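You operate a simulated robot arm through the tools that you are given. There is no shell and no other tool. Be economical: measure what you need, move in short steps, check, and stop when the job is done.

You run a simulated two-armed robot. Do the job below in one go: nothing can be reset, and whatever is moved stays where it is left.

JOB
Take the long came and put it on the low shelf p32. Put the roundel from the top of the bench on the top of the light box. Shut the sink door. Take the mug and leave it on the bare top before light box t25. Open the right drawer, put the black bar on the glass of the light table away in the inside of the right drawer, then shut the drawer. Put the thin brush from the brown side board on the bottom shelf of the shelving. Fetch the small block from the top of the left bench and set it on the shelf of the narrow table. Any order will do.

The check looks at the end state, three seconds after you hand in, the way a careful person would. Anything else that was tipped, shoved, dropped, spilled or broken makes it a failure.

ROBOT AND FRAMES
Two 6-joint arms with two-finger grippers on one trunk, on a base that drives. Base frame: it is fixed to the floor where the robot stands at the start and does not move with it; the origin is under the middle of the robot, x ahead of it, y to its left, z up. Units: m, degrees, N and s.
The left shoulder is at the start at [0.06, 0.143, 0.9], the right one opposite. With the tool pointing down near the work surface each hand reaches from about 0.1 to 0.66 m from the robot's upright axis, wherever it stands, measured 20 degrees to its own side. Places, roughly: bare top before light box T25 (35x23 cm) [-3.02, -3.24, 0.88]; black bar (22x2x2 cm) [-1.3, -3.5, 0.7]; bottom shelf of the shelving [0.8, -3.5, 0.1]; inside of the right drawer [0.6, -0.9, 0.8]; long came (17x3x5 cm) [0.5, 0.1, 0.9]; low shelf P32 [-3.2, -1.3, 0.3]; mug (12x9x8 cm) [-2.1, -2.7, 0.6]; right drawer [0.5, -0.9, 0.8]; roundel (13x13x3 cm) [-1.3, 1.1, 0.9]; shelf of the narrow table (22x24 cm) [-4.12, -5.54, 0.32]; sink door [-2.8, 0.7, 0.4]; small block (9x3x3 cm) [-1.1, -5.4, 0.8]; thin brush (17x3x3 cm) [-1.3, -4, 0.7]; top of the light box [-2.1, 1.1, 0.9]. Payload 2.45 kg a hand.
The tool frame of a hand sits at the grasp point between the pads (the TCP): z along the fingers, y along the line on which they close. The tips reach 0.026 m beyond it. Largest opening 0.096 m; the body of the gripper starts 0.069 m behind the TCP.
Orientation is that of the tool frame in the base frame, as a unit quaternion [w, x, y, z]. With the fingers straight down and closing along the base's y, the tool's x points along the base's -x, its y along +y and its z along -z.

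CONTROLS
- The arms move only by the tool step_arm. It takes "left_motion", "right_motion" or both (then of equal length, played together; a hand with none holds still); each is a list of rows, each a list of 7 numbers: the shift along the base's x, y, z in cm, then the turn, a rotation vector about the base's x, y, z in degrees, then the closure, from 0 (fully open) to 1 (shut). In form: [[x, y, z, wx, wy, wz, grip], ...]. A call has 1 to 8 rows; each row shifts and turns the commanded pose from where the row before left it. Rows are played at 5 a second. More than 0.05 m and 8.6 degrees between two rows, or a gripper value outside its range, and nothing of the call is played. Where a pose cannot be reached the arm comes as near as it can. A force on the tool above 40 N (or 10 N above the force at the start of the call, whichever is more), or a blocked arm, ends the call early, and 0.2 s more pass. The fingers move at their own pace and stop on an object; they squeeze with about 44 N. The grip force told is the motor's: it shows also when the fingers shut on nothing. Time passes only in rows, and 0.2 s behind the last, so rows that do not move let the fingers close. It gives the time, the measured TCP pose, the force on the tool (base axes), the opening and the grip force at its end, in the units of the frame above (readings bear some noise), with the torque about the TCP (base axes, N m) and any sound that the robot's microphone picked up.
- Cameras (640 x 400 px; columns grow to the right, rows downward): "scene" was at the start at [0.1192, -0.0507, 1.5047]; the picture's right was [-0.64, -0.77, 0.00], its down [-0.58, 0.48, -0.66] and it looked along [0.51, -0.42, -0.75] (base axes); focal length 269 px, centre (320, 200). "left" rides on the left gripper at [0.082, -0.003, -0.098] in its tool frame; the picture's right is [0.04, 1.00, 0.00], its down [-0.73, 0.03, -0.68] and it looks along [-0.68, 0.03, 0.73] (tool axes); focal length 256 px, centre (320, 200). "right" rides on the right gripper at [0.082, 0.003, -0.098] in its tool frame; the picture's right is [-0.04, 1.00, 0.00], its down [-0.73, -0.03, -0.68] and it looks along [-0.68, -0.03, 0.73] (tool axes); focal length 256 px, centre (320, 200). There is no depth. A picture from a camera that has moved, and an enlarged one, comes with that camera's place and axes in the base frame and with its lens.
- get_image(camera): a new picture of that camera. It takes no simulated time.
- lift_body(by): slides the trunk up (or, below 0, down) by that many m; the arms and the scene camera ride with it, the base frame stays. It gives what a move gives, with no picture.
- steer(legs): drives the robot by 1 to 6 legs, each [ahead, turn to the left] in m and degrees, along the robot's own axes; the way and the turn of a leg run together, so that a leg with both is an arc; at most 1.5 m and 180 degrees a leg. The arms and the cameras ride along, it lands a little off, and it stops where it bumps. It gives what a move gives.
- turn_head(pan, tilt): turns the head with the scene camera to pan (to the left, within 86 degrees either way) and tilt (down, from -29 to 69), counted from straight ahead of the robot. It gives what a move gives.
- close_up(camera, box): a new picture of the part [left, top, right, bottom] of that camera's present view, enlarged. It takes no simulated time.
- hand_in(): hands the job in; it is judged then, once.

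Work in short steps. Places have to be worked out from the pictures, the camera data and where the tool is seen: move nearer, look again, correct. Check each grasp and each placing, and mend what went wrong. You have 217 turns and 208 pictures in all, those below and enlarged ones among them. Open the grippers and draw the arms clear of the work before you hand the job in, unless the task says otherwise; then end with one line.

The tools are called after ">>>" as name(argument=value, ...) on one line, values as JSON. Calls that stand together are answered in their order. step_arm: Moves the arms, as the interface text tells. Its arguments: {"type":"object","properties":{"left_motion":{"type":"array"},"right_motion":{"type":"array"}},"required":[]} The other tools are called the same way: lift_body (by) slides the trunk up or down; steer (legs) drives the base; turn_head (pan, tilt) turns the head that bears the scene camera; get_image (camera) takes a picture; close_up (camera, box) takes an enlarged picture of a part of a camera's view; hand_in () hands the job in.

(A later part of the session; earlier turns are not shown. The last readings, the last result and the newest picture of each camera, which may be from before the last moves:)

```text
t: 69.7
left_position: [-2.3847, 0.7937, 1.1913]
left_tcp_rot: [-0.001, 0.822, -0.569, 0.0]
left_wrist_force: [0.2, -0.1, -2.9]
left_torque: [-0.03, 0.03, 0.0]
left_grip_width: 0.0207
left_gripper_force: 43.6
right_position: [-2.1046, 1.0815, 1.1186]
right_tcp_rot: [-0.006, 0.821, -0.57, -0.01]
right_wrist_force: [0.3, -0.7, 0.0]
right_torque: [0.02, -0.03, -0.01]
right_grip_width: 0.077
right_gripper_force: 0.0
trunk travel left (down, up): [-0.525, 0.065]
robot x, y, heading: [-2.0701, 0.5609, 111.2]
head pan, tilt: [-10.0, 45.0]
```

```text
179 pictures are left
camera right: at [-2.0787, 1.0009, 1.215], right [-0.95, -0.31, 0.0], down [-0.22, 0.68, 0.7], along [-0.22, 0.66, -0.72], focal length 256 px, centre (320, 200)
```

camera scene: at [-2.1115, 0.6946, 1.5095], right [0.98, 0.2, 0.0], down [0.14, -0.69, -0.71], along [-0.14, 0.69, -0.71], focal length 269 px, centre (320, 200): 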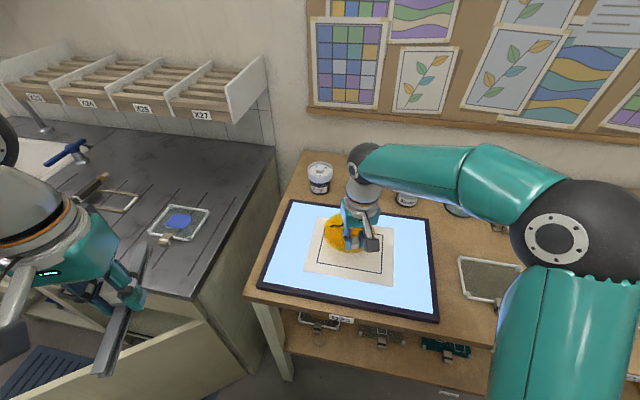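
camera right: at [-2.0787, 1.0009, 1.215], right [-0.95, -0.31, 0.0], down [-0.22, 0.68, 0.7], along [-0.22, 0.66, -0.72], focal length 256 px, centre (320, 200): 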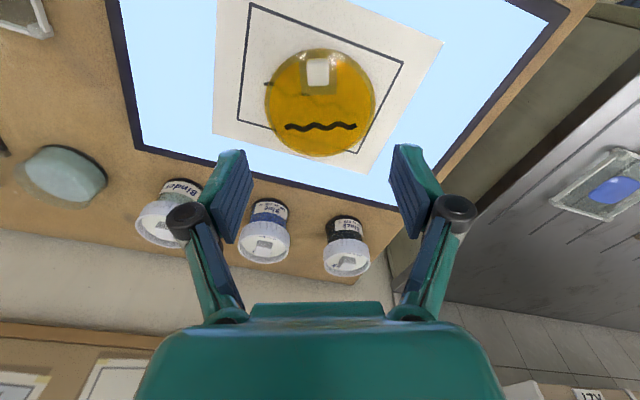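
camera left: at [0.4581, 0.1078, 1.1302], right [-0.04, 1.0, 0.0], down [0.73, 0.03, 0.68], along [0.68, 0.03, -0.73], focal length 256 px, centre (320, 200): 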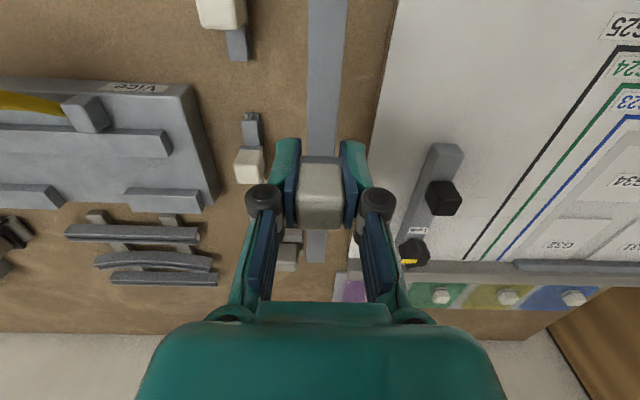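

Roundel sits flat on the light box. Next the sink door: retract the right hand, drive to stand before the door and look.

>>> step_arm(right_motion=[[3.6, -2.8, 0, 0, 0, 0, 1], [3.6, -2.8, 0, 0, 0, 0, 1], [3.6, -2.8, 0, 0, 0, 0, 1], [3.6, -2.8, 0, 0, 0, 0, 1], [3.6, -2.8, 0, 0, 0, 0, 1]])

>>> steer(legs=[[0, 102], [0.63, 0], [0, -85]])

>>> turn_head(pan=-10, tilt=50)

>>> get_image(camera="scene")

```text
t: 70.8
left_position: [-2.3831, 0.7931, 1.192]
left_tcp_rot: [0.0, 0.822, -0.569, -0.001]
left_wrist_force: [-0.7, -0.9, -2.1]
left_torque: [0.03, 0.05, 0.01]
left_grip_width: 0.0207
left_gripper_force: 44.4
right_position: [-1.924, 0.9417, 1.1177]
right_tcp_rot: [-0.007, 0.822, -0.57, -0.011]
right_wrist_force: [0.4, -0.4, 0.6]
right_torque: [0.04, 0.02, -0.02]
right_grip_width: 0.0
right_gripper_force: 28.6
trunk travel left (down, up): [-0.525, 0.065]
robot x, y, heading: [-2.0704, 0.5603, 111.4]
head pan, tilt: [-10.0, 45.0]
```

```text
t: 74.8
left_position: [-2.3672, 0.298, 1.1921]
left_tcp_rot: [-0.002, 0.997, 0.082, 0.0]
left_wrist_force: [0.2, -1.7, -2.7]
left_torque: [0.03, -0.02, -0.01]
left_grip_width: 0.0207
left_gripper_force: 44.1
right_position: [-2.4204, 0.7781, 1.1184]
right_tcp_rot: [0.002, 0.997, 0.078, -0.012]
right_wrist_force: [-0.4, 0.0, -0.1]
right_torque: [0.01, -0.04, 0.01]
right_grip_width: 0.0
right_gripper_force: 28.8
trunk travel left (down, up): [-0.525, 0.065]
robot x, y, heading: [-2.0803, 0.5915, -170.1]
head pan, tilt: [-10.0, 45.0]
stopped in leg 1: the robot was blocked; the commanded pose is now the measured one
```

```text
t: 75.4
left_position: [-2.3668, 0.3009, 1.1918]
left_tcp_rot: [0.0, 0.997, 0.08, 0.0]
left_wrist_force: [-0.3, 1.1, -2.2]
left_torque: [0.01, -0.01, 0.0]
left_grip_width: 0.0207
left_gripper_force: 44.2
right_position: [-2.4207, 0.7798, 1.119]
right_tcp_rot: [0.001, 0.997, 0.079, -0.012]
right_wrist_force: [-0.2, -1.2, -0.2]
right_torque: [0.01, -0.01, -0.03]
right_grip_width: 0.0
right_gripper_force: 28.9
trunk travel left (down, up): [-0.525, 0.065]
robot x, y, heading: [-2.0768, 0.596, -170.1]
head pan, tilt: [-10.0, 50.0]
```

```text
178 pictures are left
camera scene: at [-2.2161, 0.5842, 1.5026], right [0.0, 1.0, 0.0], down [0.77, 0.0, -0.64], along [-0.64, 0.0, -0.77], focal length 269 px, centre (320, 200)
```

scene: 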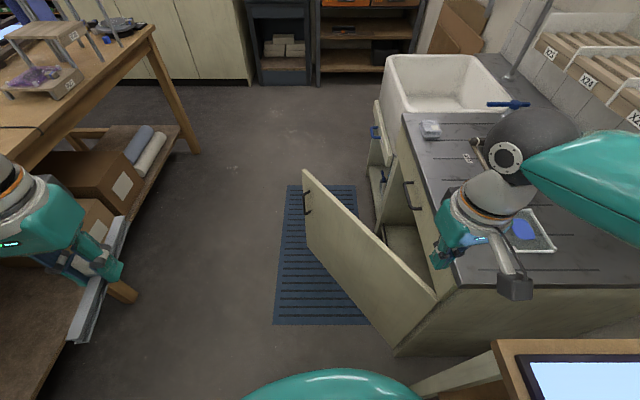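

The base touched the light-box bench leg in turning. I arc out away from it and approach the door.

>>> steer(legs=[[0.15, 8], [0.45, 20], [0, -85]])

>>> get_image(camera="scene")

```text
t: 83.6
left_position: [-3.0245, 0.4378, 1.193]
left_tcp_rot: [0.001, 0.911, -0.412, 0.0]
left_wrist_force: [1.1, 0.2, -2.6]
left_torque: [-0.02, 0.03, 0.0]
left_grip_width: 0.0205
left_gripper_force: 44.2
right_position: [-2.6479, 0.7393, 1.1194]
right_tcp_rot: [-0.004, 0.91, -0.413, -0.012]
right_wrist_force: [0.6, 0.7, 0.3]
right_torque: [-0.03, 0.06, 0.0]
right_grip_width: 0.0
right_gripper_force: 28.4
trunk travel left (down, up): [-0.525, 0.065]
robot x, y, heading: [-2.6514, 0.3263, 132.1]
head pan, tilt: [-10.0, 50.0]
stopped in leg 3: the robot was blocked; the commanded pose is now the measured one
```

```text
177 pictures are left
camera scene: at [-2.729, 0.4386, 1.5025], right [0.85, 0.53, 0.0], down [0.41, -0.65, -0.64], along [-0.34, 0.54, -0.77], focal length 269 px, centre (320, 200)
```

scene: 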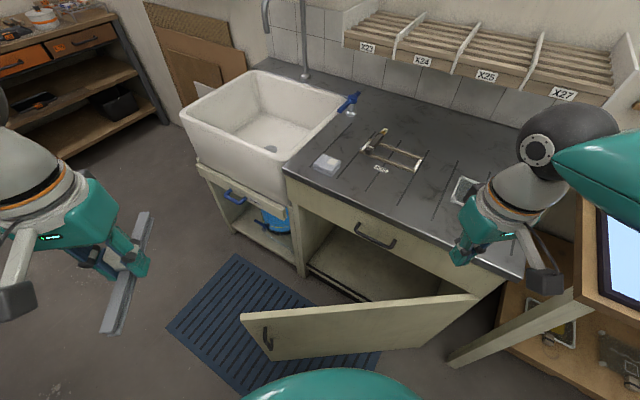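

The base front is close to the door's outer face. I bring the right hand in front of the door's outer part and move the left hand aside before lowering the trunk.

>>> step_arm(right_motion=[[-3.13, -2.98, 0, 0, 0, 0, 1], [-3.13, -2.98, 0, 0, 0, 0, 1], [-3.13, -2.98, 0, 0, 0, 0, 1], [-3.13, -2.98, 0, 0, 0, 0, 1], [-3.13, -2.98, 0, 0, 0, 0, 1], [-3.13, -2.98, 0, 0, 0, 0, 1]], left_motion=[[-0.57, -1.85, 0, 0, 0, 0, 1], [-0.57, -1.85, 0, 0, 0, 0, 1], [-0.57, -1.85, 0, 0, 0, 0, 1], [-0.57, -1.85, 0, 0, 0, 0, 1], [-0.57, -1.85, 0, 0, 0, 0, 1], [-0.57, -1.85, 0, 0, 0, 0, 1]])

>>> step_arm(right_motion=[[0, 0, 0, 5.94, 5.35, 0, 1], [0, 0, 0, 5.94, 5.35, 0, 1], [0, 0, 0, 5.94, 5.35, 0, 1], [0, 0, 0, 5.94, 5.35, 0, 1], [0, 0, 0, 5.94, 5.35, 0, 1]])

>>> lift_body(by=-0.3)

>>> get_image(camera="scene")

>>> get_image(camera="right")

```text
t: 85.0
left_position: [-3.0622, 0.3248, 1.1919]
left_tcp_rot: [0.0, 0.911, -0.412, 0.001]
left_wrist_force: [-0.4, -0.6, -3.6]
left_torque: [0.01, -0.04, 0.0]
left_grip_width: 0.0205
left_gripper_force: 43.6
right_position: [-2.8376, 0.5576, 1.1207]
right_tcp_rot: [-0.004, 0.91, -0.414, -0.012]
right_wrist_force: [-0.6, 0.4, -0.2]
right_torque: [0.01, -0.06, -0.01]
right_grip_width: 0.0
right_gripper_force: 28.6
trunk travel left (down, up): [-0.525, 0.065]
robot x, y, heading: [-2.6443, 0.3276, 132.4]
head pan, tilt: [-10.0, 50.0]
```

```text
t: 86.3
left_position: [-3.0602, 0.3275, 1.1932]
left_tcp_rot: [0.0, 0.911, -0.411, 0.0]
left_wrist_force: [1.0, -0.7, -2.9]
left_torque: [-0.02, -0.02, 0.0]
left_grip_width: 0.0206
left_gripper_force: 43.9
right_position: [-2.839, 0.5606, 1.1229]
right_tcp_rot: [-0.139, 0.853, -0.385, -0.325]
right_wrist_force: [-0.1, 1.5, -0.7]
right_torque: [0.06, 0.04, 0.13]
right_grip_width: 0.0
right_gripper_force: 28.6
trunk travel left (down, up): [-0.525, 0.065]
robot x, y, heading: [-2.6494, 0.3259, 132.5]
head pan, tilt: [-10.0, 50.0]
stopped in row 5 (right hand): the force on the tool passed its limit at 44 N (the readings are from after the stop); the commanded pose is now the measured one
```

```text
t: 87.8
left_position: [-3.0605, 0.3262, 1.0511]
left_tcp_rot: [0.0, 0.911, -0.412, 0.0]
left_wrist_force: [-0.6, -0.5, -2.6]
left_torque: [-0.04, 0.01, 0.0]
left_grip_width: 0.0207
left_gripper_force: 44.0
right_position: [-2.8696, 0.5578, 1.0429]
right_tcp_rot: [-0.078, 0.82, -0.42, -0.38]
right_wrist_force: [-0.2, -0.3, -0.1]
right_torque: [0.01, -0.02, 0.0]
right_grip_width: 0.0
right_gripper_force: 28.5
trunk travel left (down, up): [-0.386, 0.204]
robot x, y, heading: [-2.6453, 0.3305, 132.4]
head pan, tilt: [-10.0, 50.0]
stopped: the arm was blocked; the commanded pose is now the measured one
```

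```text
176 pictures are left
camera scene: at [-2.7309, 0.4368, 1.3604], right [0.85, 0.53, 0.0], down [0.41, -0.65, -0.64], along [-0.34, 0.54, -0.77], focal length 269 px, centre (320, 200)
```

scene: 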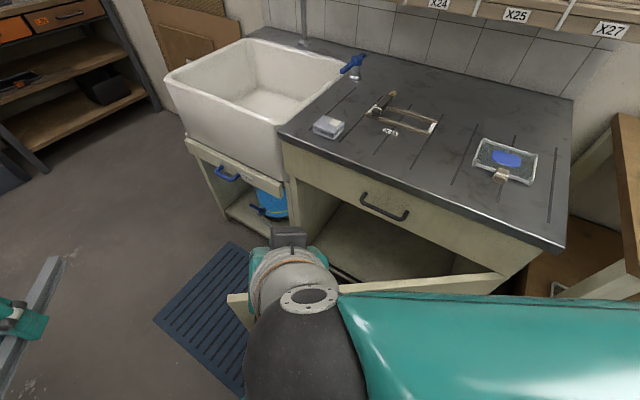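

```text
175 pictures are left
camera right: at [-2.7879, 0.4598, 1.057], right [-0.76, -0.61, 0.22], down [0.14, 0.18, 0.97], along [-0.63, 0.77, -0.05], focal length 256 px, centre (320, 200)
```

right: 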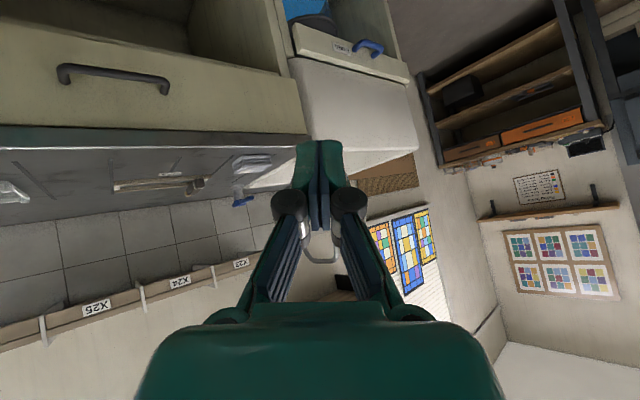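

The tilted wrist fouled my own trunk; too close. I back off 0.22 m first, then reach out.

>>> steer(legs=[[-0.22, 0]])

>>> step_arm(right_motion=[[-2.5, 3, 0, 0, 0, 0, 1], [-2.5, 3, 0, 0, 0, 0, 1], [-2.5, 3, 0, 0, 0, 0, 1], [-2.5, 3, 0, 0, 0, 0, 1]])

>>> lift_body(by=-0.25)

>>> get_image(camera="scene")

>>> get_image(camera="right")

```text
t: 89.5
left_position: [-2.9092, 0.1611, 1.0546]
left_tcp_rot: [-0.002, 0.911, -0.412, 0.0]
left_wrist_force: [0.6, 0.0, -2.0]
left_torque: [0.04, 0.04, 0.02]
left_grip_width: 0.0209
left_gripper_force: 43.9
right_position: [-2.7188, 0.3929, 1.0452]
right_tcp_rot: [-0.081, 0.821, -0.419, -0.379]
right_wrist_force: [0.7, 0.4, 0.9]
right_torque: [0.04, 0.02, 0.01]
right_grip_width: 0.0002
right_gripper_force: 28.9
trunk travel left (down, up): [-0.386, 0.204]
robot x, y, heading: [-2.4979, 0.1667, 132.4]
head pan, tilt: [-10.0, 50.0]
```

```text
t: 90.5
left_position: [-2.9104, 0.1622, 1.0552]
left_tcp_rot: [-0.001, 0.912, -0.411, 0.0]
left_wrist_force: [0.0, 0.0, -2.1]
left_torque: [-0.03, -0.01, 0.01]
left_grip_width: 0.0207
left_gripper_force: 44.1
right_position: [-2.8196, 0.5138, 1.0448]
right_tcp_rot: [-0.079, 0.821, -0.42, -0.378]
right_wrist_force: [0.7, 0.2, -0.2]
right_torque: [0.04, -0.02, 0.03]
right_grip_width: 0.0002
right_gripper_force: 28.8
trunk travel left (down, up): [-0.386, 0.204]
robot x, y, heading: [-2.497, 0.165, 132.4]
head pan, tilt: [-10.0, 50.0]
```

```text
t: 93.1
left_position: [-2.9101, 0.1617, 0.8045]
left_tcp_rot: [0.0, 0.912, -0.411, 0.0]
left_wrist_force: [-0.1, -0.3, -2.0]
left_torque: [0.0, -0.02, -0.01]
left_grip_width: 0.0206
left_gripper_force: 44.2
right_position: [-2.8192, 0.5139, 0.7961]
right_tcp_rot: [-0.079, 0.821, -0.419, -0.378]
right_wrist_force: [0.2, -0.2, -0.3]
right_torque: [-0.02, 0.02, 0.0]
right_grip_width: 0.0
right_gripper_force: 28.9
trunk travel left (down, up): [-0.136, 0.454]
robot x, y, heading: [-2.4977, 0.1613, 132.3]
head pan, tilt: [-10.0, 50.0]
```

```text
174 pictures are left
camera scene: at [-2.5812, 0.2722, 1.1133], right [0.85, 0.53, 0.0], down [0.41, -0.65, -0.64], along [-0.34, 0.54, -0.77], focal length 269 px, centre (320, 200)
```

scene: 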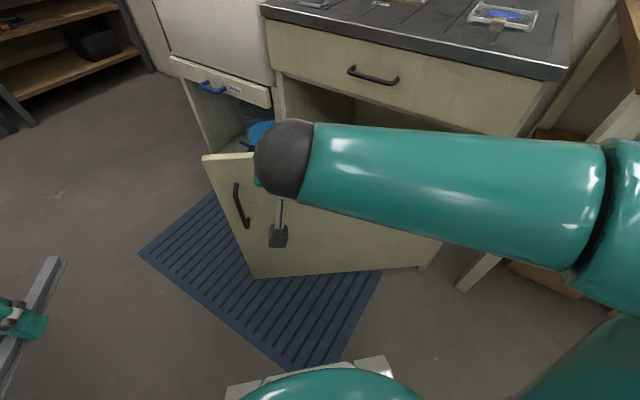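

```text
173 pictures are left
camera right: at [-2.7372, 0.4154, 0.8085], right [-0.76, -0.61, 0.21], down [0.13, 0.18, 0.98], along [-0.63, 0.77, -0.05], focal length 256 px, centre (320, 200)
```

right: 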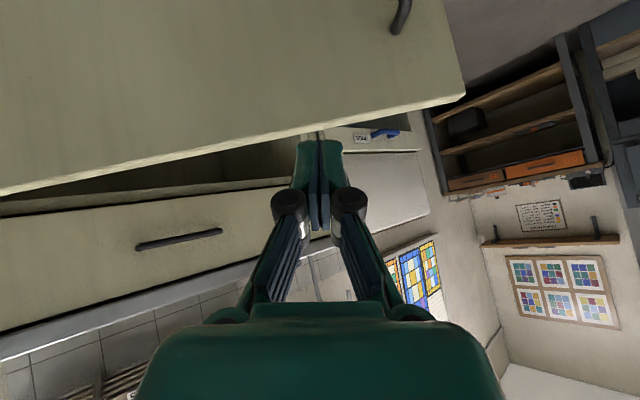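

Door top edge is about z 0.72, just beyond my fingertips. Lower the hand 15 cm with the arm and start pushing along the door's normal.

>>> step_arm(right_motion=[[0, 0, -4, 0, 0, 0, 1], [0, 0, -4, 0, 0, 0, 1], [0, 0, -4, 0, 0, 0, 1], [0, 0, -4, 0, 0, 0, 1], [-1.5, 2.5, 0, 0, 0, 0, 1], [-1.5, 2.5, 0, 0, 0, 0, 1], [-1.5, 2.5, 0, 0, 0, 0, 1]])

>>> get_image(camera="right")

```text
t: 94.7
left_position: [-2.9109, 0.1627, 0.8041]
left_tcp_rot: [0.0, 0.912, -0.411, 0.0]
left_wrist_force: [0.0, -0.3, -3.7]
left_torque: [-0.01, -0.04, -0.01]
left_grip_width: 0.0205
left_gripper_force: 44.3
right_position: [-2.8637, 0.5892, 0.6331]
right_tcp_rot: [-0.079, 0.821, -0.419, -0.378]
right_wrist_force: [-0.2, -1.1, 0.5]
right_torque: [-0.01, -0.04, -0.01]
right_grip_width: 0.0001
right_gripper_force: 28.6
trunk travel left (down, up): [-0.136, 0.454]
robot x, y, heading: [-2.4965, 0.1644, 132.4]
head pan, tilt: [-10.0, 50.0]
```

```text
172 pictures are left
camera right: at [-2.7829, 0.4907, 0.6483], right [-0.76, -0.61, 0.21], down [0.13, 0.17, 0.98], along [-0.63, 0.77, -0.05], focal length 256 px, centre (320, 200)
```

right: 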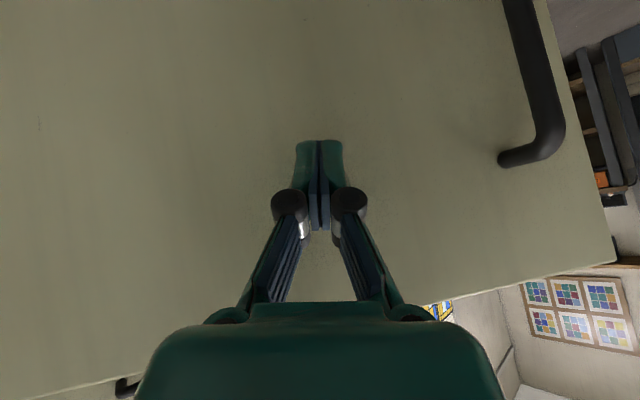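

Hand is before the door's face. I turn right 17° and drive forward to push it closed.

>>> steer(legs=[[0, -17], [0.2, 0]])

>>> get_image(camera="scene")

```text
t: 97.4
left_position: [-2.9782, 0.4633, 0.8036]
left_tcp_rot: [-0.001, 0.841, -0.541, 0.001]
left_wrist_force: [0.6, -0.3, -2.1]
left_torque: [-0.03, -0.01, -0.01]
left_grip_width: 0.0208
left_gripper_force: 44.2
right_position: [-2.8105, 0.8582, 0.6362]
right_tcp_rot: [-0.134, 0.751, -0.535, -0.363]
right_wrist_force: [-0.5, 0.0, -0.7]
right_torque: [0.04, 0.0, 0.03]
right_grip_width: 0.0003
right_gripper_force: 28.7
trunk travel left (down, up): [-0.136, 0.454]
robot x, y, heading: [-2.5841, 0.3452, 115.2]
head pan, tilt: [-10.0, 50.0]
```

```text
171 pictures are left
camera scene: at [-2.631, 0.4729, 1.1132], right [0.96, 0.26, 0.0], down [0.2, -0.74, -0.64], along [-0.17, 0.62, -0.77], focal length 269 px, centre (320, 200)
```

scene: 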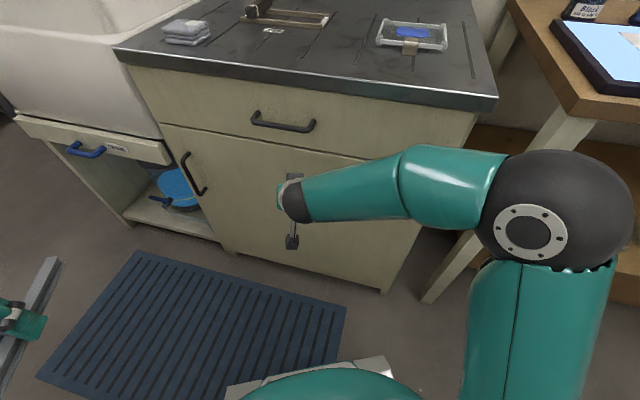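

The door looks almost shut. I push 4 cm more with the arm to be sure.

>>> step_arm(right_motion=[[0, 1.5, 0, 0, 0, 0, 1], [0, 1.5, 0, 0, 0, 0, 1], [0, 1.5, 0, 0, 0, 0, 1], [0, 1.5, 0, 0, 0, 0, 1], [0, 1.5, 0, 0, 0, 0, 1]])

>>> close_up(camera="scene", box=[100, 100, 500, 300])

```text
t: 98.2
left_position: [-2.9792, 0.4627, 0.8054]
left_tcp_rot: [0.0, 0.841, -0.54, 0.0]
left_wrist_force: [-0.1, -1.0, -3.6]
left_torque: [0.01, -0.01, 0.01]
left_grip_width: 0.0205
left_gripper_force: 44.1
right_position: [-2.8125, 0.8965, 0.6338]
right_tcp_rot: [-0.129, 0.754, -0.534, -0.361]
right_wrist_force: [3.9, -14.5, 4.9]
right_torque: [-0.01, -0.02, -0.07]
right_grip_width: 0.0001
right_gripper_force: 28.6
trunk travel left (down, up): [-0.136, 0.454]
robot x, y, heading: [-2.5791, 0.3483, 115.5]
head pan, tilt: [-10.0, 50.0]
stopped in row 4 (right hand): the force on the tool passed its limit at 52 N (the readings are from after the stop); the commanded pose is now the measured one
```

```text
1.60 times, centred on (300, 200) of scene
camera zoom: at [-2.6303, 0.4713, 1.1135], right [0.96, 0.26, 0.0], down [0.2, -0.74, -0.64], along [-0.17, 0.62, -0.77], focal length 431 px, centre (352, 200)
```

zoom: 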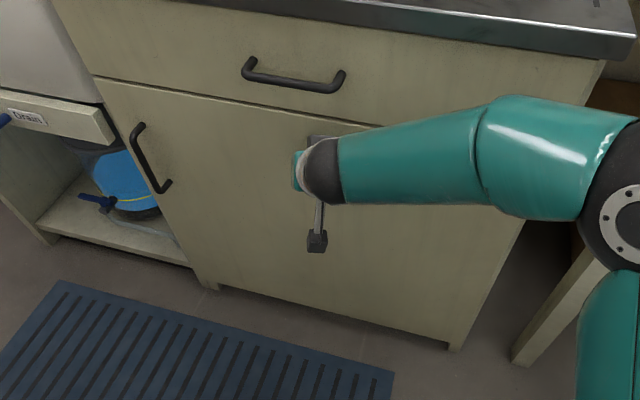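

Door is flush and blocked firm: shut. Retract the hand, back off, raise the trunk and undo the tilt.

>>> step_arm(right_motion=[[1, -4, 0, 0, 0, 0, 1], [1, -4, 0, 0, 0, 0, 1], [1, -4, 0, 0, 0, 0, 1], [1, -4, 0, 0, 0, 0, 1]])

>>> steer(legs=[[-0.22, 0]])

>>> lift_body(by=0.39)

>>> step_arm(right_motion=[[1, 0, 2, -7.4, -3.5, 0, 1], [1, 0, 2, -7.4, -3.5, 0, 1], [1, 0, 2, -7.4, -3.5, 0, 1], [1, 0, 2, -7.4, -3.5, 0, 1], [1, 0, 2, -7.4, -3.5, 0, 1]])

```text
t: 99.2
left_position: [-2.979, 0.463, 0.8052]
left_tcp_rot: [0.001, 0.841, -0.541, -0.001]
left_wrist_force: [-0.3, -0.2, -2.6]
left_torque: [-0.04, 0.01, -0.01]
left_grip_width: 0.0207
left_gripper_force: 43.8
right_position: [-2.772, 0.7378, 0.6325]
right_tcp_rot: [-0.13, 0.753, -0.535, -0.36]
right_wrist_force: [-0.3, -0.2, 1.0]
right_torque: [-0.02, 0.0, 0.04]
right_grip_width: 0.0
right_gripper_force: 28.3
trunk travel left (down, up): [-0.136, 0.454]
robot x, y, heading: [-2.5832, 0.3493, 115.4]
head pan, tilt: [-10.0, 50.0]
```

```text
t: 100.9
left_position: [-2.8844, 0.2636, 0.8061]
left_tcp_rot: [0.0, 0.841, -0.541, 0.0]
left_wrist_force: [-0.1, 0.3, -3.1]
left_torque: [-0.02, 0.03, -0.02]
left_grip_width: 0.0206
left_gripper_force: 44.1
right_position: [-2.6777, 0.5403, 0.6336]
right_tcp_rot: [-0.13, 0.753, -0.535, -0.36]
right_wrist_force: [0.7, 0.4, 1.1]
right_torque: [-0.02, 0.01, 0.0]
right_grip_width: 0.0
right_gripper_force: 28.2
trunk travel left (down, up): [-0.136, 0.454]
robot x, y, heading: [-2.4904, 0.1489, 115.2]
head pan, tilt: [-10.0, 50.0]
```

```text
t: 104.7
left_position: [-2.8847, 0.2642, 1.1953]
left_tcp_rot: [0.0, 0.841, -0.541, 0.0]
left_wrist_force: [1.0, 0.1, -2.7]
left_torque: [-0.01, 0.02, -0.03]
left_grip_width: 0.0209
left_gripper_force: 44.0
right_position: [-2.6786, 0.5417, 1.0245]
right_tcp_rot: [-0.13, 0.753, -0.535, -0.36]
right_wrist_force: [-1.4, 0.2, 0.2]
right_torque: [0.0, 0.01, 0.03]
right_grip_width: 0.0001
right_gripper_force: 28.5
trunk travel left (down, up): [-0.526, 0.064]
robot x, y, heading: [-2.4886, 0.1429, 115.4]
head pan, tilt: [-10.0, 50.0]
```

```text
t: 105.9
left_position: [-2.8844, 0.2659, 1.1957]
left_tcp_rot: [0.0, 0.841, -0.541, 0.0]
left_wrist_force: [0.4, -0.5, -3.5]
left_torque: [0.01, 0.02, 0.01]
left_grip_width: 0.0208
left_gripper_force: 44.0
right_position: [-2.628, 0.5411, 1.1238]
right_tcp_rot: [0.036, 0.801, -0.595, -0.055]
right_wrist_force: [1.3, -1.0, 0.2]
right_torque: [-0.05, 0.0, 0.03]
right_grip_width: 0.0002
right_gripper_force: 28.2
trunk travel left (down, up): [-0.526, 0.064]
robot x, y, heading: [-2.4898, 0.1466, 115.5]
head pan, tilt: [-10.0, 50.0]
```

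Straighten the right tool, then turn left to look over the table to the south.

>>> step_arm(right_motion=[[0, 0, 0, -0.5, -7.5, 0, 1], [3, -2, 0, 0, 0, 8, 1], [3, -2, 0, 0, 0, 1, 1]])

>>> steer(legs=[[0, 120]])

>>> turn_head(pan=30, tilt=25)

>>> get_image(camera="scene")

>>> turn_head(pan=-40, tilt=25)

>>> get_image(camera="scene")

```text
t: 106.7
left_position: [-2.8855, 0.2648, 1.1961]
left_tcp_rot: [0.0, 0.841, -0.541, 0.0]
left_wrist_force: [0.1, 0.0, -2.1]
left_torque: [-0.02, -0.04, -0.01]
left_grip_width: 0.0206
left_gripper_force: 43.3
right_position: [-2.568, 0.501, 1.1233]
right_tcp_rot: [0.0, 0.847, -0.532, 0.0]
right_wrist_force: [0.4, 0.7, -0.8]
right_torque: [-0.02, 0.0, 0.0]
right_grip_width: 0.0
right_gripper_force: 28.6
trunk travel left (down, up): [-0.526, 0.064]
robot x, y, heading: [-2.488, 0.1467, 115.4]
head pan, tilt: [-10.0, 50.0]
```

```text
t: 110.4
left_position: [-2.7497, -0.1792, 1.1943]
left_tcp_rot: [-0.002, 1.0, 0.026, 0.001]
left_wrist_force: [0.2, -0.2, -3.8]
left_torque: [0.06, -0.04, 0.02]
left_grip_width: 0.0204
left_gripper_force: 44.1
right_position: [-2.853, 0.2017, 1.1247]
right_tcp_rot: [0.0, 0.999, 0.037, -0.001]
right_wrist_force: [-0.5, -1.1, 0.5]
right_torque: [0.06, -0.04, 0.03]
right_grip_width: 0.0
right_gripper_force: 28.7
trunk travel left (down, up): [-0.526, 0.064]
robot x, y, heading: [-2.4922, 0.1785, -175.7]
head pan, tilt: [-10.0, 50.0]
stopped in leg 1: the robot was blocked; the commanded pose is now the measured one
```

```text
t: 111.5
left_position: [-2.7475, -0.1764, 1.1958]
left_tcp_rot: [-0.002, 1.0, 0.025, 0.001]
left_wrist_force: [-0.1, 0.2, -3.3]
left_torque: [-0.03, -0.04, 0.01]
left_grip_width: 0.0203
left_gripper_force: 44.2
right_position: [-2.8531, 0.2041, 1.1244]
right_tcp_rot: [0.0, 0.999, 0.037, -0.001]
right_wrist_force: [0.2, -0.1, 0.2]
right_torque: [0.0, 0.0, 0.0]
right_grip_width: 0.0
right_gripper_force: 28.6
trunk travel left (down, up): [-0.526, 0.064]
robot x, y, heading: [-2.4926, 0.1794, -175.8]
head pan, tilt: [30.0, 25.0]
```

```text
169 pictures are left
camera scene: at [-2.6316, 0.1236, 1.5407], right [-0.56, 0.83, 0.0], down [0.35, 0.24, -0.91], along [-0.75, -0.51, -0.42], focal length 269 px, centre (320, 200)
```

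scene: 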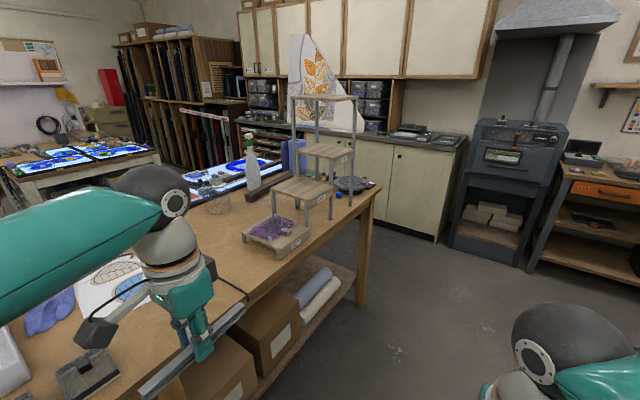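

```text
t: 112.9
left_position: [-2.748, -0.1767, 1.1957]
left_tcp_rot: [-0.001, 1.0, 0.025, 0.001]
left_wrist_force: [0.2, -0.3, -3.0]
left_torque: [0.01, -0.04, -0.04]
left_grip_width: 0.021
left_gripper_force: 43.8
right_position: [-2.8531, 0.205, 1.1254]
right_tcp_rot: [0.0, 0.999, 0.037, -0.001]
right_wrist_force: [1.4, 1.3, -0.3]
right_torque: [0.03, -0.01, -0.04]
right_grip_width: 0.0
right_gripper_force: 28.3
trunk travel left (down, up): [-0.526, 0.064]
robot x, y, heading: [-2.4927, 0.1831, -175.6]
head pan, tilt: [-40.0, 25.0]
```

```text
168 pictures are left
camera scene: at [-2.6304, 0.229, 1.5407], right [0.58, 0.81, 0.0], down [0.34, -0.25, -0.91], along [-0.74, 0.53, -0.42], focal length 269 px, centre (320, 200)
```

scene: 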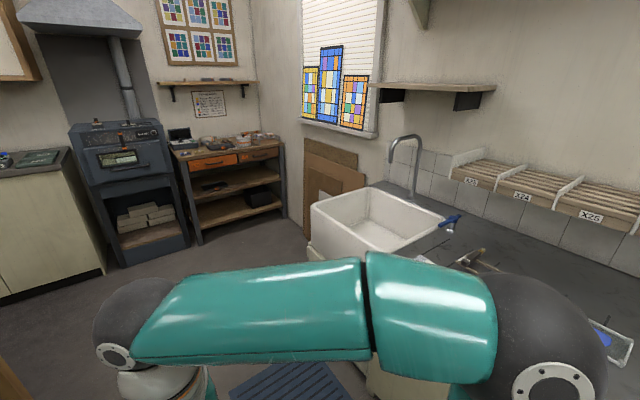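

Long turns seem to get cut off; I'll turn in shorter legs. Let me read the labels near the stepped stand.

>>> turn_head(pan=40, tilt=35)

>>> get_image(camera="scene")

>>> close_up(camera="scene", box=[220, 30, 480, 230])

```text
t: 114.4
left_position: [-2.7494, -0.177, 1.1966]
left_tcp_rot: [-0.001, 1.0, 0.025, 0.001]
left_wrist_force: [-1.0, 0.2, -2.6]
left_torque: [0.02, -0.07, -0.02]
left_grip_width: 0.0206
left_gripper_force: 43.9
right_position: [-2.8533, 0.2043, 1.1256]
right_tcp_rot: [0.001, 0.999, 0.038, -0.001]
right_wrist_force: [-0.3, -0.6, 0.0]
right_torque: [0.0, 0.01, 0.05]
right_grip_width: 0.0
right_gripper_force: 28.4
trunk travel left (down, up): [-0.526, 0.064]
robot x, y, heading: [-2.492, 0.1815, -175.6]
head pan, tilt: [40.0, 35.0]
```

```text
167 pictures are left
camera scene: at [-2.6185, 0.1139, 1.525], right [-0.7, 0.72, 0.0], down [0.41, 0.4, -0.82], along [-0.59, -0.57, -0.57], focal length 269 px, centre (320, 200)
```

scene: 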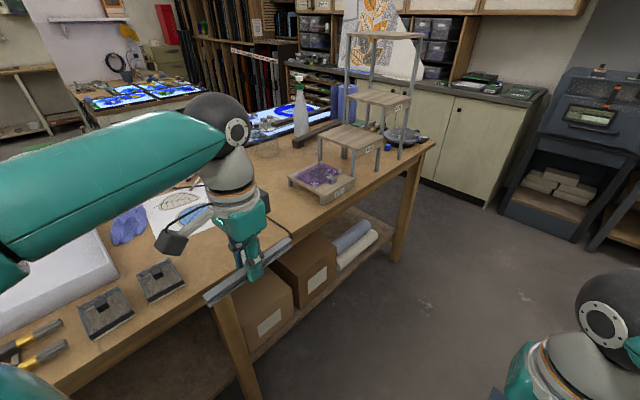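

```text
2.00 times, centred on (350, 130) of scene
camera zoom: at [-2.6185, 0.1139, 1.525], right [-0.7, 0.72, 0.0], down [0.41, 0.4, -0.82], along [-0.59, -0.57, -0.57], focal length 538 px, centre (260, 340)
```

zoom: 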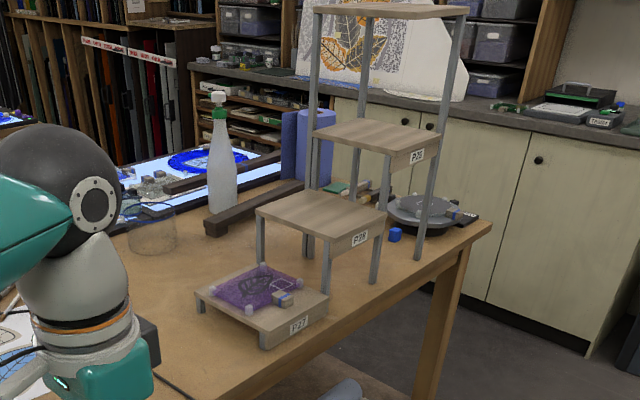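

P32 isn't on this side; the shelf must be reached from the table's south side. I drive back east and around the table's end.

>>> steer(legs=[[-1.4, 0], [-0.35, 0], [0, 45], [0, 45]])

>>> turn_head(pan=20, tilt=25)

>>> get_image(camera="scene")

```text
t: 127.4
left_position: [-0.4512, -0.0315, 1.1961]
left_tcp_rot: [-0.003, 0.776, 0.631, 0.001]
left_wrist_force: [0.3, -0.2, -3.5]
left_torque: [0.03, 0.06, -0.02]
left_grip_width: 0.0205
left_gripper_force: 43.6
right_position: [-0.8442, -0.0375, 1.1261]
right_tcp_rot: [0.0, 0.767, 0.642, -0.001]
right_wrist_force: [1.2, 0.1, 0.8]
right_torque: [0.08, 0.05, 0.01]
right_grip_width: 0.0001
right_gripper_force: 28.7
trunk travel left (down, up): [-0.526, 0.064]
robot x, y, heading: [-0.7696, 0.3177, -99.2]
head pan, tilt: [40.0, 35.0]
stopped in leg 4: the robot was blocked; the commanded pose is now the measured one
```

```text
t: 128.2
left_position: [-0.4529, -0.0304, 1.1966]
left_tcp_rot: [-0.001, 0.775, 0.632, 0.0]
left_wrist_force: [-1.1, -0.7, -2.8]
left_torque: [0.01, -0.02, 0.03]
left_grip_width: 0.0206
left_gripper_force: 43.8
right_position: [-0.8464, -0.0362, 1.125]
right_tcp_rot: [0.002, 0.767, 0.641, 0.001]
right_wrist_force: [-0.6, 1.2, -1.1]
right_torque: [0.0, 0.01, 0.02]
right_grip_width: 0.0
right_gripper_force: 29.1
trunk travel left (down, up): [-0.526, 0.064]
robot x, y, heading: [-0.7709, 0.3102, -99.1]
head pan, tilt: [20.0, 25.0]
```

```text
165 pictures are left
camera scene: at [-0.7625, 0.1633, 1.5407], right [-0.98, -0.19, 0.0], down [-0.08, 0.42, -0.91], along [0.17, -0.89, -0.42], focal length 269 px, centre (320, 200)
```

scene: 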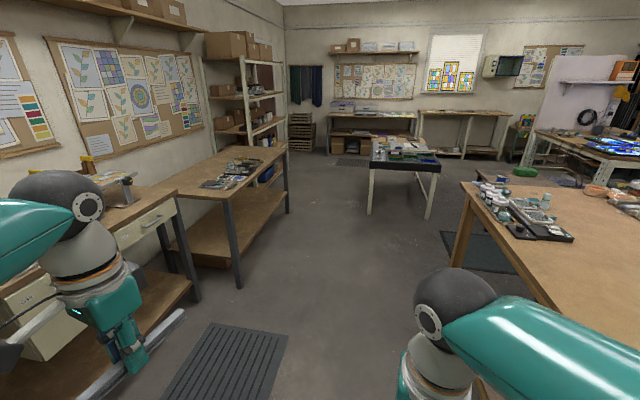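

A clear overview. The P-table spans y −0.45…−1.69; I drive south along its east end, then face west.

>>> steer(legs=[[0, 12], [1.4, 0], [0.85, 0], [0, -45], [0, -45]])

>>> turn_head(pan=0, tilt=28)

>>> get_image(camera="scene")

```text
t: 144.2
left_position: [-0.8288, -2.3796, 1.1973]
left_tcp_rot: [0.001, 0.99, 0.139, 0.001]
left_wrist_force: [-0.7, 0.8, -2.2]
left_torque: [-0.04, -0.06, 0.03]
left_grip_width: 0.0208
left_gripper_force: 44.2
right_position: [-1.0149, -2.0319, 1.1262]
right_tcp_rot: [0.002, 0.989, 0.151, -0.001]
right_wrist_force: [0.4, 0.8, 0.0]
right_torque: [-0.04, -0.03, 0.03]
right_grip_width: 0.0002
right_gripper_force: 28.6
trunk travel left (down, up): [-0.526, 0.064]
robot x, y, heading: [-0.6523, -1.9682, -162.5]
head pan, tilt: [20.0, 25.0]
stopped in leg 5: the robot was blocked; the commanded pose is now the measured one
```

```text
t: 145.1
left_position: [-0.8273, -2.3811, 1.1981]
left_tcp_rot: [-0.001, 0.99, 0.138, 0.0]
left_wrist_force: [-0.3, 0.5, -3.1]
left_torque: [0.02, -0.01, 0.0]
left_grip_width: 0.0205
left_gripper_force: 44.2
right_position: [-1.0155, -2.0346, 1.1262]
right_tcp_rot: [0.001, 0.989, 0.15, -0.001]
right_wrist_force: [-0.5, -1.1, -0.8]
right_torque: [0.01, -0.04, -0.04]
right_grip_width: 0.0
right_gripper_force: 28.8
trunk travel left (down, up): [-0.526, 0.064]
robot x, y, heading: [-0.6552, -1.9741, -162.4]
head pan, tilt: [0.0, 28.0]
```

```text
164 pictures are left
camera scene: at [-0.8021, -2.0199, 1.5359], right [-0.3, 0.95, 0.0], down [0.45, 0.14, -0.88], along [-0.84, -0.27, -0.47], focal length 269 px, centre (320, 200)
```

scene: 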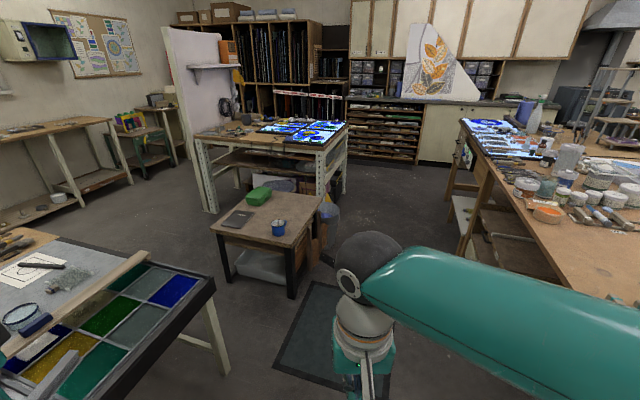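

The mug is on the small low table; zoom in at the table's south side for shelf labels.

>>> close_up(camera="scene", box=[430, 100, 640, 300])

>>> close_up(camera="scene", box=[180, 80, 400, 300])

```text
2.00 times, centred on (535, 200) of scene
camera zoom: at [-0.8021, -2.0199, 1.5359], right [-0.3, 0.95, 0.0], down [0.45, 0.14, -0.88], along [-0.84, -0.27, -0.47], focal length 538 px, centre (-110, 200)
```

zoom: 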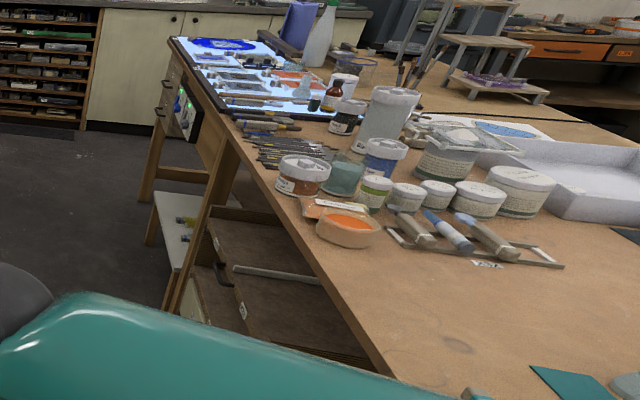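

```text
1.82 times, centred on (290, 190) of scene
camera zoom: at [-0.8021, -2.0199, 1.5359], right [-0.3, 0.95, 0.0], down [0.45, 0.14, -0.88], along [-0.84, -0.27, -0.47], focal length 489 px, centre (374, 218)
```

zoom: 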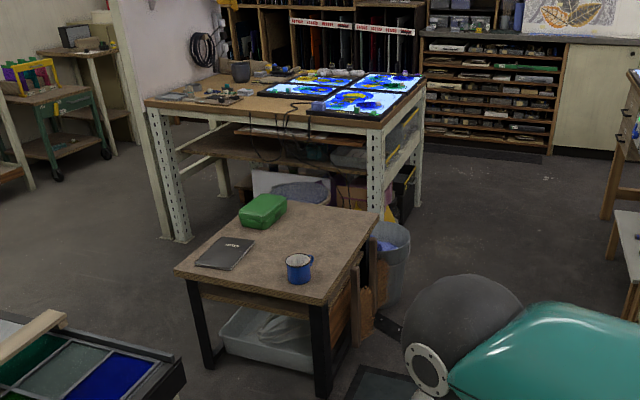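

The white low shelf under the P-table's south side near x≈-3.2 is P32's likely spot. I align heading and drive west through the corridor in steps.

>>> steer(legs=[[0, -14], [0.8, 0]])

>>> turn_head(pan=0, tilt=40)

>>> get_image(camera="scene")

```text
t: 150.4
left_position: [-1.7232, -2.3777, 1.1971]
left_tcp_rot: [-0.001, 1.0, 0.019, 0.0]
left_wrist_force: [-0.4, -0.3, -3.1]
left_torque: [-0.02, -0.06, -0.04]
left_grip_width: 0.0206
left_gripper_force: 44.2
right_position: [-1.8234, -1.9978, 1.1271]
right_tcp_rot: [0.001, 1.0, 0.03, 0.0]
right_wrist_force: [-0.7, 0.1, 0.1]
right_torque: [0.0, -0.07, -0.02]
right_grip_width: 0.0
right_gripper_force: 28.8
trunk travel left (down, up): [-0.526, 0.064]
robot x, y, heading: [-1.4596, -2.028, -176.1]
head pan, tilt: [0.0, 28.0]
```

```text
t: 151.1
left_position: [-1.7231, -2.3804, 1.1988]
left_tcp_rot: [-0.002, 1.0, 0.019, 0.0]
left_wrist_force: [0.3, 0.3, -2.8]
left_torque: [-0.01, -0.04, 0.02]
left_grip_width: 0.0207
left_gripper_force: 43.8
right_position: [-1.823, -1.9982, 1.1273]
right_tcp_rot: [0.001, 1.0, 0.031, -0.001]
right_wrist_force: [-0.8, 0.2, 0.0]
right_torque: [0.03, -0.02, 0.04]
right_grip_width: 0.0001
right_gripper_force: 28.6
trunk travel left (down, up): [-0.526, 0.064]
robot x, y, heading: [-1.4601, -2.0257, -175.8]
head pan, tilt: [0.0, 40.0]
```

```text
161 pictures are left
camera scene: at [-1.606, -2.0369, 1.5175], right [-0.07, 1.0, 0.0], down [0.64, 0.04, -0.77], along [-0.76, -0.05, -0.64], focal length 269 px, centre (320, 200)
```

scene: 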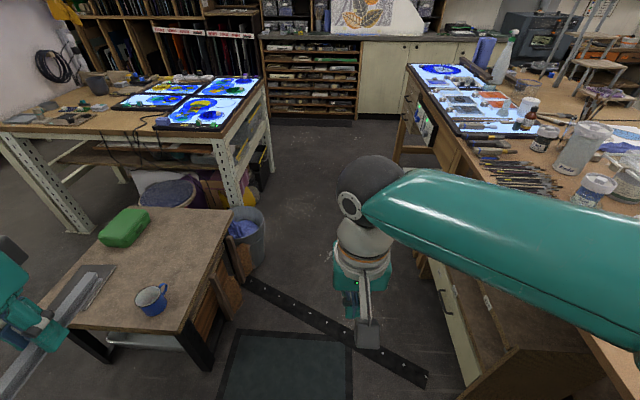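

Something like a perforated bar lies across the corridor; I zoom in on it.

>>> close_up(camera="scene", box=[200, 220, 520, 400])

```text
2.00 times, centred on (360, 310) of scene
camera zoom: at [-1.606, -2.0369, 1.5175], right [-0.07, 1.0, 0.0], down [0.64, 0.04, -0.77], along [-0.76, -0.05, -0.64], focal length 538 px, centre (240, -20)
```

zoom: 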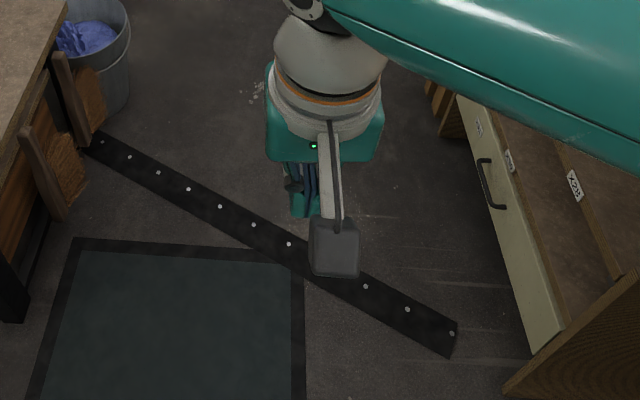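

It's a screwed-down floor strip, flat. I keep to y≈-2.04 and drive on west carefully.

>>> steer(legs=[[0, -4], [0.7, 0]])

>>> turn_head(pan=-30, tilt=45)

>>> get_image(camera="scene")

```text
t: 155.5
left_position: [-2.4486, -2.3557, 1.1988]
left_tcp_rot: [-0.001, 1.0, -0.017, 0.001]
left_wrist_force: [0.0, 0.8, -1.5]
left_torque: [-0.02, -0.06, 0.01]
left_grip_width: 0.0207
left_gripper_force: 44.5
right_position: [-2.5214, -1.9684, 1.1271]
right_tcp_rot: [0.001, 1.0, -0.006, 0.0]
right_wrist_force: [0.7, -0.2, -0.1]
right_torque: [0.01, -0.02, 0.0]
right_grip_width: 0.0
right_gripper_force: 28.6
trunk travel left (down, up): [-0.526, 0.064]
robot x, y, heading: [-2.1591, -2.0239, 179.3]
head pan, tilt: [0.0, 40.0]
```

```text
t: 156.4
left_position: [-2.4496, -2.3552, 1.1993]
left_tcp_rot: [0.0, 1.0, -0.017, 0.002]
left_wrist_force: [0.3, 0.0, -3.1]
left_torque: [0.03, 0.01, -0.01]
left_grip_width: 0.0206
left_gripper_force: 43.7
right_position: [-2.5203, -1.9678, 1.1268]
right_tcp_rot: [0.001, 1.0, -0.006, -0.001]
right_wrist_force: [-0.8, -0.6, -0.5]
right_torque: [0.0, 0.0, 0.02]
right_grip_width: 0.0
right_gripper_force: 28.3
trunk travel left (down, up): [-0.526, 0.064]
robot x, y, heading: [-2.1577, -2.0215, 179.8]
head pan, tilt: [-30.0, 45.0]
```

```text
159 pictures are left
camera scene: at [-2.2923, -1.9822, 1.5101], right [0.5, 0.86, 0.0], down [0.61, -0.36, -0.71], along [-0.61, 0.36, -0.71], focal length 269 px, centre (320, 200)
```

scene: 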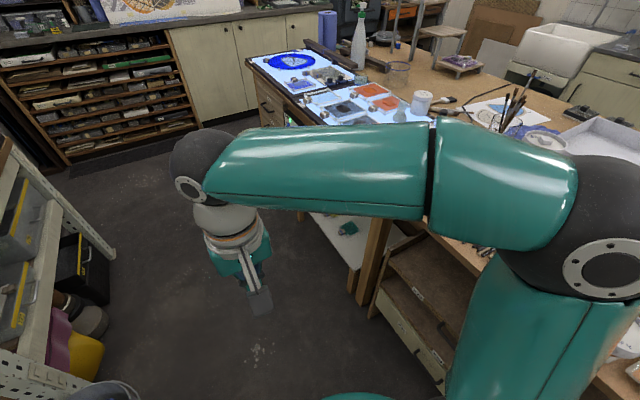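

It rolls over the strip fine. Go on to x≈-3.05 and turn to face the shelf.

>>> steer(legs=[[0.85, 6], [0, -45], [0, -45]])

>>> turn_head(pan=0, tilt=55)

>>> get_image(camera="scene")

```text
t: 164.8
left_position: [-3.432, -1.9298, 1.1997]
left_tcp_rot: [0.002, 0.828, -0.561, 0.001]
left_wrist_force: [0.8, 0.5, -1.6]
left_torque: [-0.05, 0.01, -0.01]
left_grip_width: 0.0206
left_gripper_force: 43.6
right_position: [-3.1066, -1.7089, 1.1277]
right_tcp_rot: [0.002, 0.834, -0.552, -0.002]
right_wrist_force: [0.6, 0.1, -0.7]
right_torque: [0.0, 0.05, 0.02]
right_grip_width: 0.0
right_gripper_force: 28.0
trunk travel left (down, up): [-0.526, 0.064]
robot x, y, heading: [-3.0442, -2.0765, 112.7]
head pan, tilt: [-30.0, 45.0]
stopped in leg 3: the robot was blocked; the commanded pose is now the measured one
```

```text
t: 165.8
left_position: [-3.4348, -1.9303, 1.2006]
left_tcp_rot: [0.001, 0.828, -0.56, 0.001]
left_wrist_force: [-0.5, 0.7, -2.8]
left_torque: [-0.03, 0.0, 0.0]
left_grip_width: 0.0206
left_gripper_force: 44.4
right_position: [-3.1085, -1.7101, 1.1289]
right_tcp_rot: [0.0, 0.834, -0.552, -0.001]
right_wrist_force: [0.4, 0.7, -0.3]
right_torque: [-0.01, 0.01, 0.04]
right_grip_width: 0.0001
right_gripper_force: 28.3
trunk travel left (down, up): [-0.526, 0.064]
robot x, y, heading: [-3.0423, -2.0737, 112.8]
head pan, tilt: [0.0, 55.0]
```

```text
158 pictures are left
camera scene: at [-3.0964, -1.9548, 1.4967], right [0.92, 0.38, 0.0], down [0.31, -0.76, -0.57], along [-0.22, 0.53, -0.82], focal length 269 px, centre (320, 200)
```

scene: 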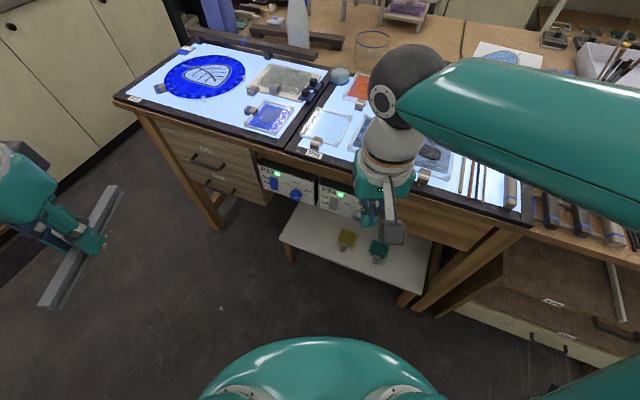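

P32 is the white low shelf sticking out under the light panels, with two glass pieces on it. I lower the trunk to see the clearance beneath the panels.

>>> lift_body(by=-0.4)

>>> turn_head(pan=0, tilt=35)

>>> get_image(camera="scene")

>>> get_image(camera="right")

```text
t: 169.6
left_position: [-3.4347, -1.9312, 0.7985]
left_tcp_rot: [0.001, 0.829, -0.56, 0.001]
left_wrist_force: [0.1, 0.0, -2.9]
left_torque: [-0.04, 0.02, 0.01]
left_grip_width: 0.0207
left_gripper_force: 44.2
right_position: [-3.1073, -1.7093, 0.7286]
right_tcp_rot: [0.0, 0.834, -0.552, -0.002]
right_wrist_force: [0.0, 0.0, 0.2]
right_torque: [0.01, 0.01, 0.03]
right_grip_width: 0.0
right_gripper_force: 28.6
trunk travel left (down, up): [-0.126, 0.464]
robot x, y, heading: [-3.0398, -2.0747, 112.7]
head pan, tilt: [0.0, 55.0]
```

```text
t: 170.5
left_position: [-3.4347, -1.9304, 0.7999]
left_tcp_rot: [0.0, 0.828, -0.561, 0.001]
left_wrist_force: [-0.9, -0.6, -3.2]
left_torque: [-0.02, 0.01, -0.02]
left_grip_width: 0.0206
left_gripper_force: 44.1
right_position: [-3.1072, -1.7094, 0.7275]
right_tcp_rot: [0.0, 0.834, -0.552, -0.001]
right_wrist_force: [0.0, 0.0, -0.1]
right_torque: [0.0, 0.02, -0.02]
right_grip_width: 0.0
right_gripper_force: 28.8
trunk travel left (down, up): [-0.126, 0.464]
robot x, y, heading: [-3.0458, -2.0748, 112.6]
head pan, tilt: [0.0, 35.0]
```

```text
157 pictures are left
camera scene: at [-3.1023, -1.9402, 1.1249], right [0.92, 0.38, 0.0], down [0.22, -0.53, -0.82], along [-0.31, 0.76, -0.57], focal length 269 px, centre (320, 200)
```

scene: 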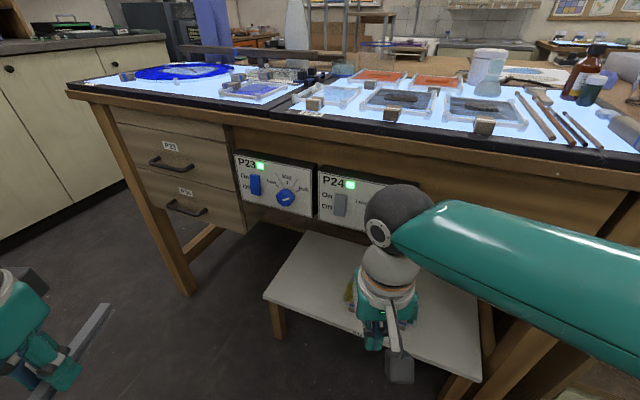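

```text
156 pictures are left
camera right: at [-3.0791, -1.7868, 0.8266], right [-0.94, -0.35, 0.0], down [-0.26, 0.69, 0.68], along [-0.24, 0.64, -0.73], focal length 256 px, centre (320, 200)
```

right: 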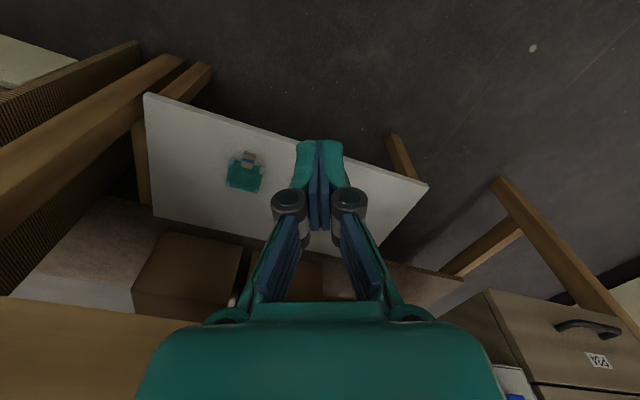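

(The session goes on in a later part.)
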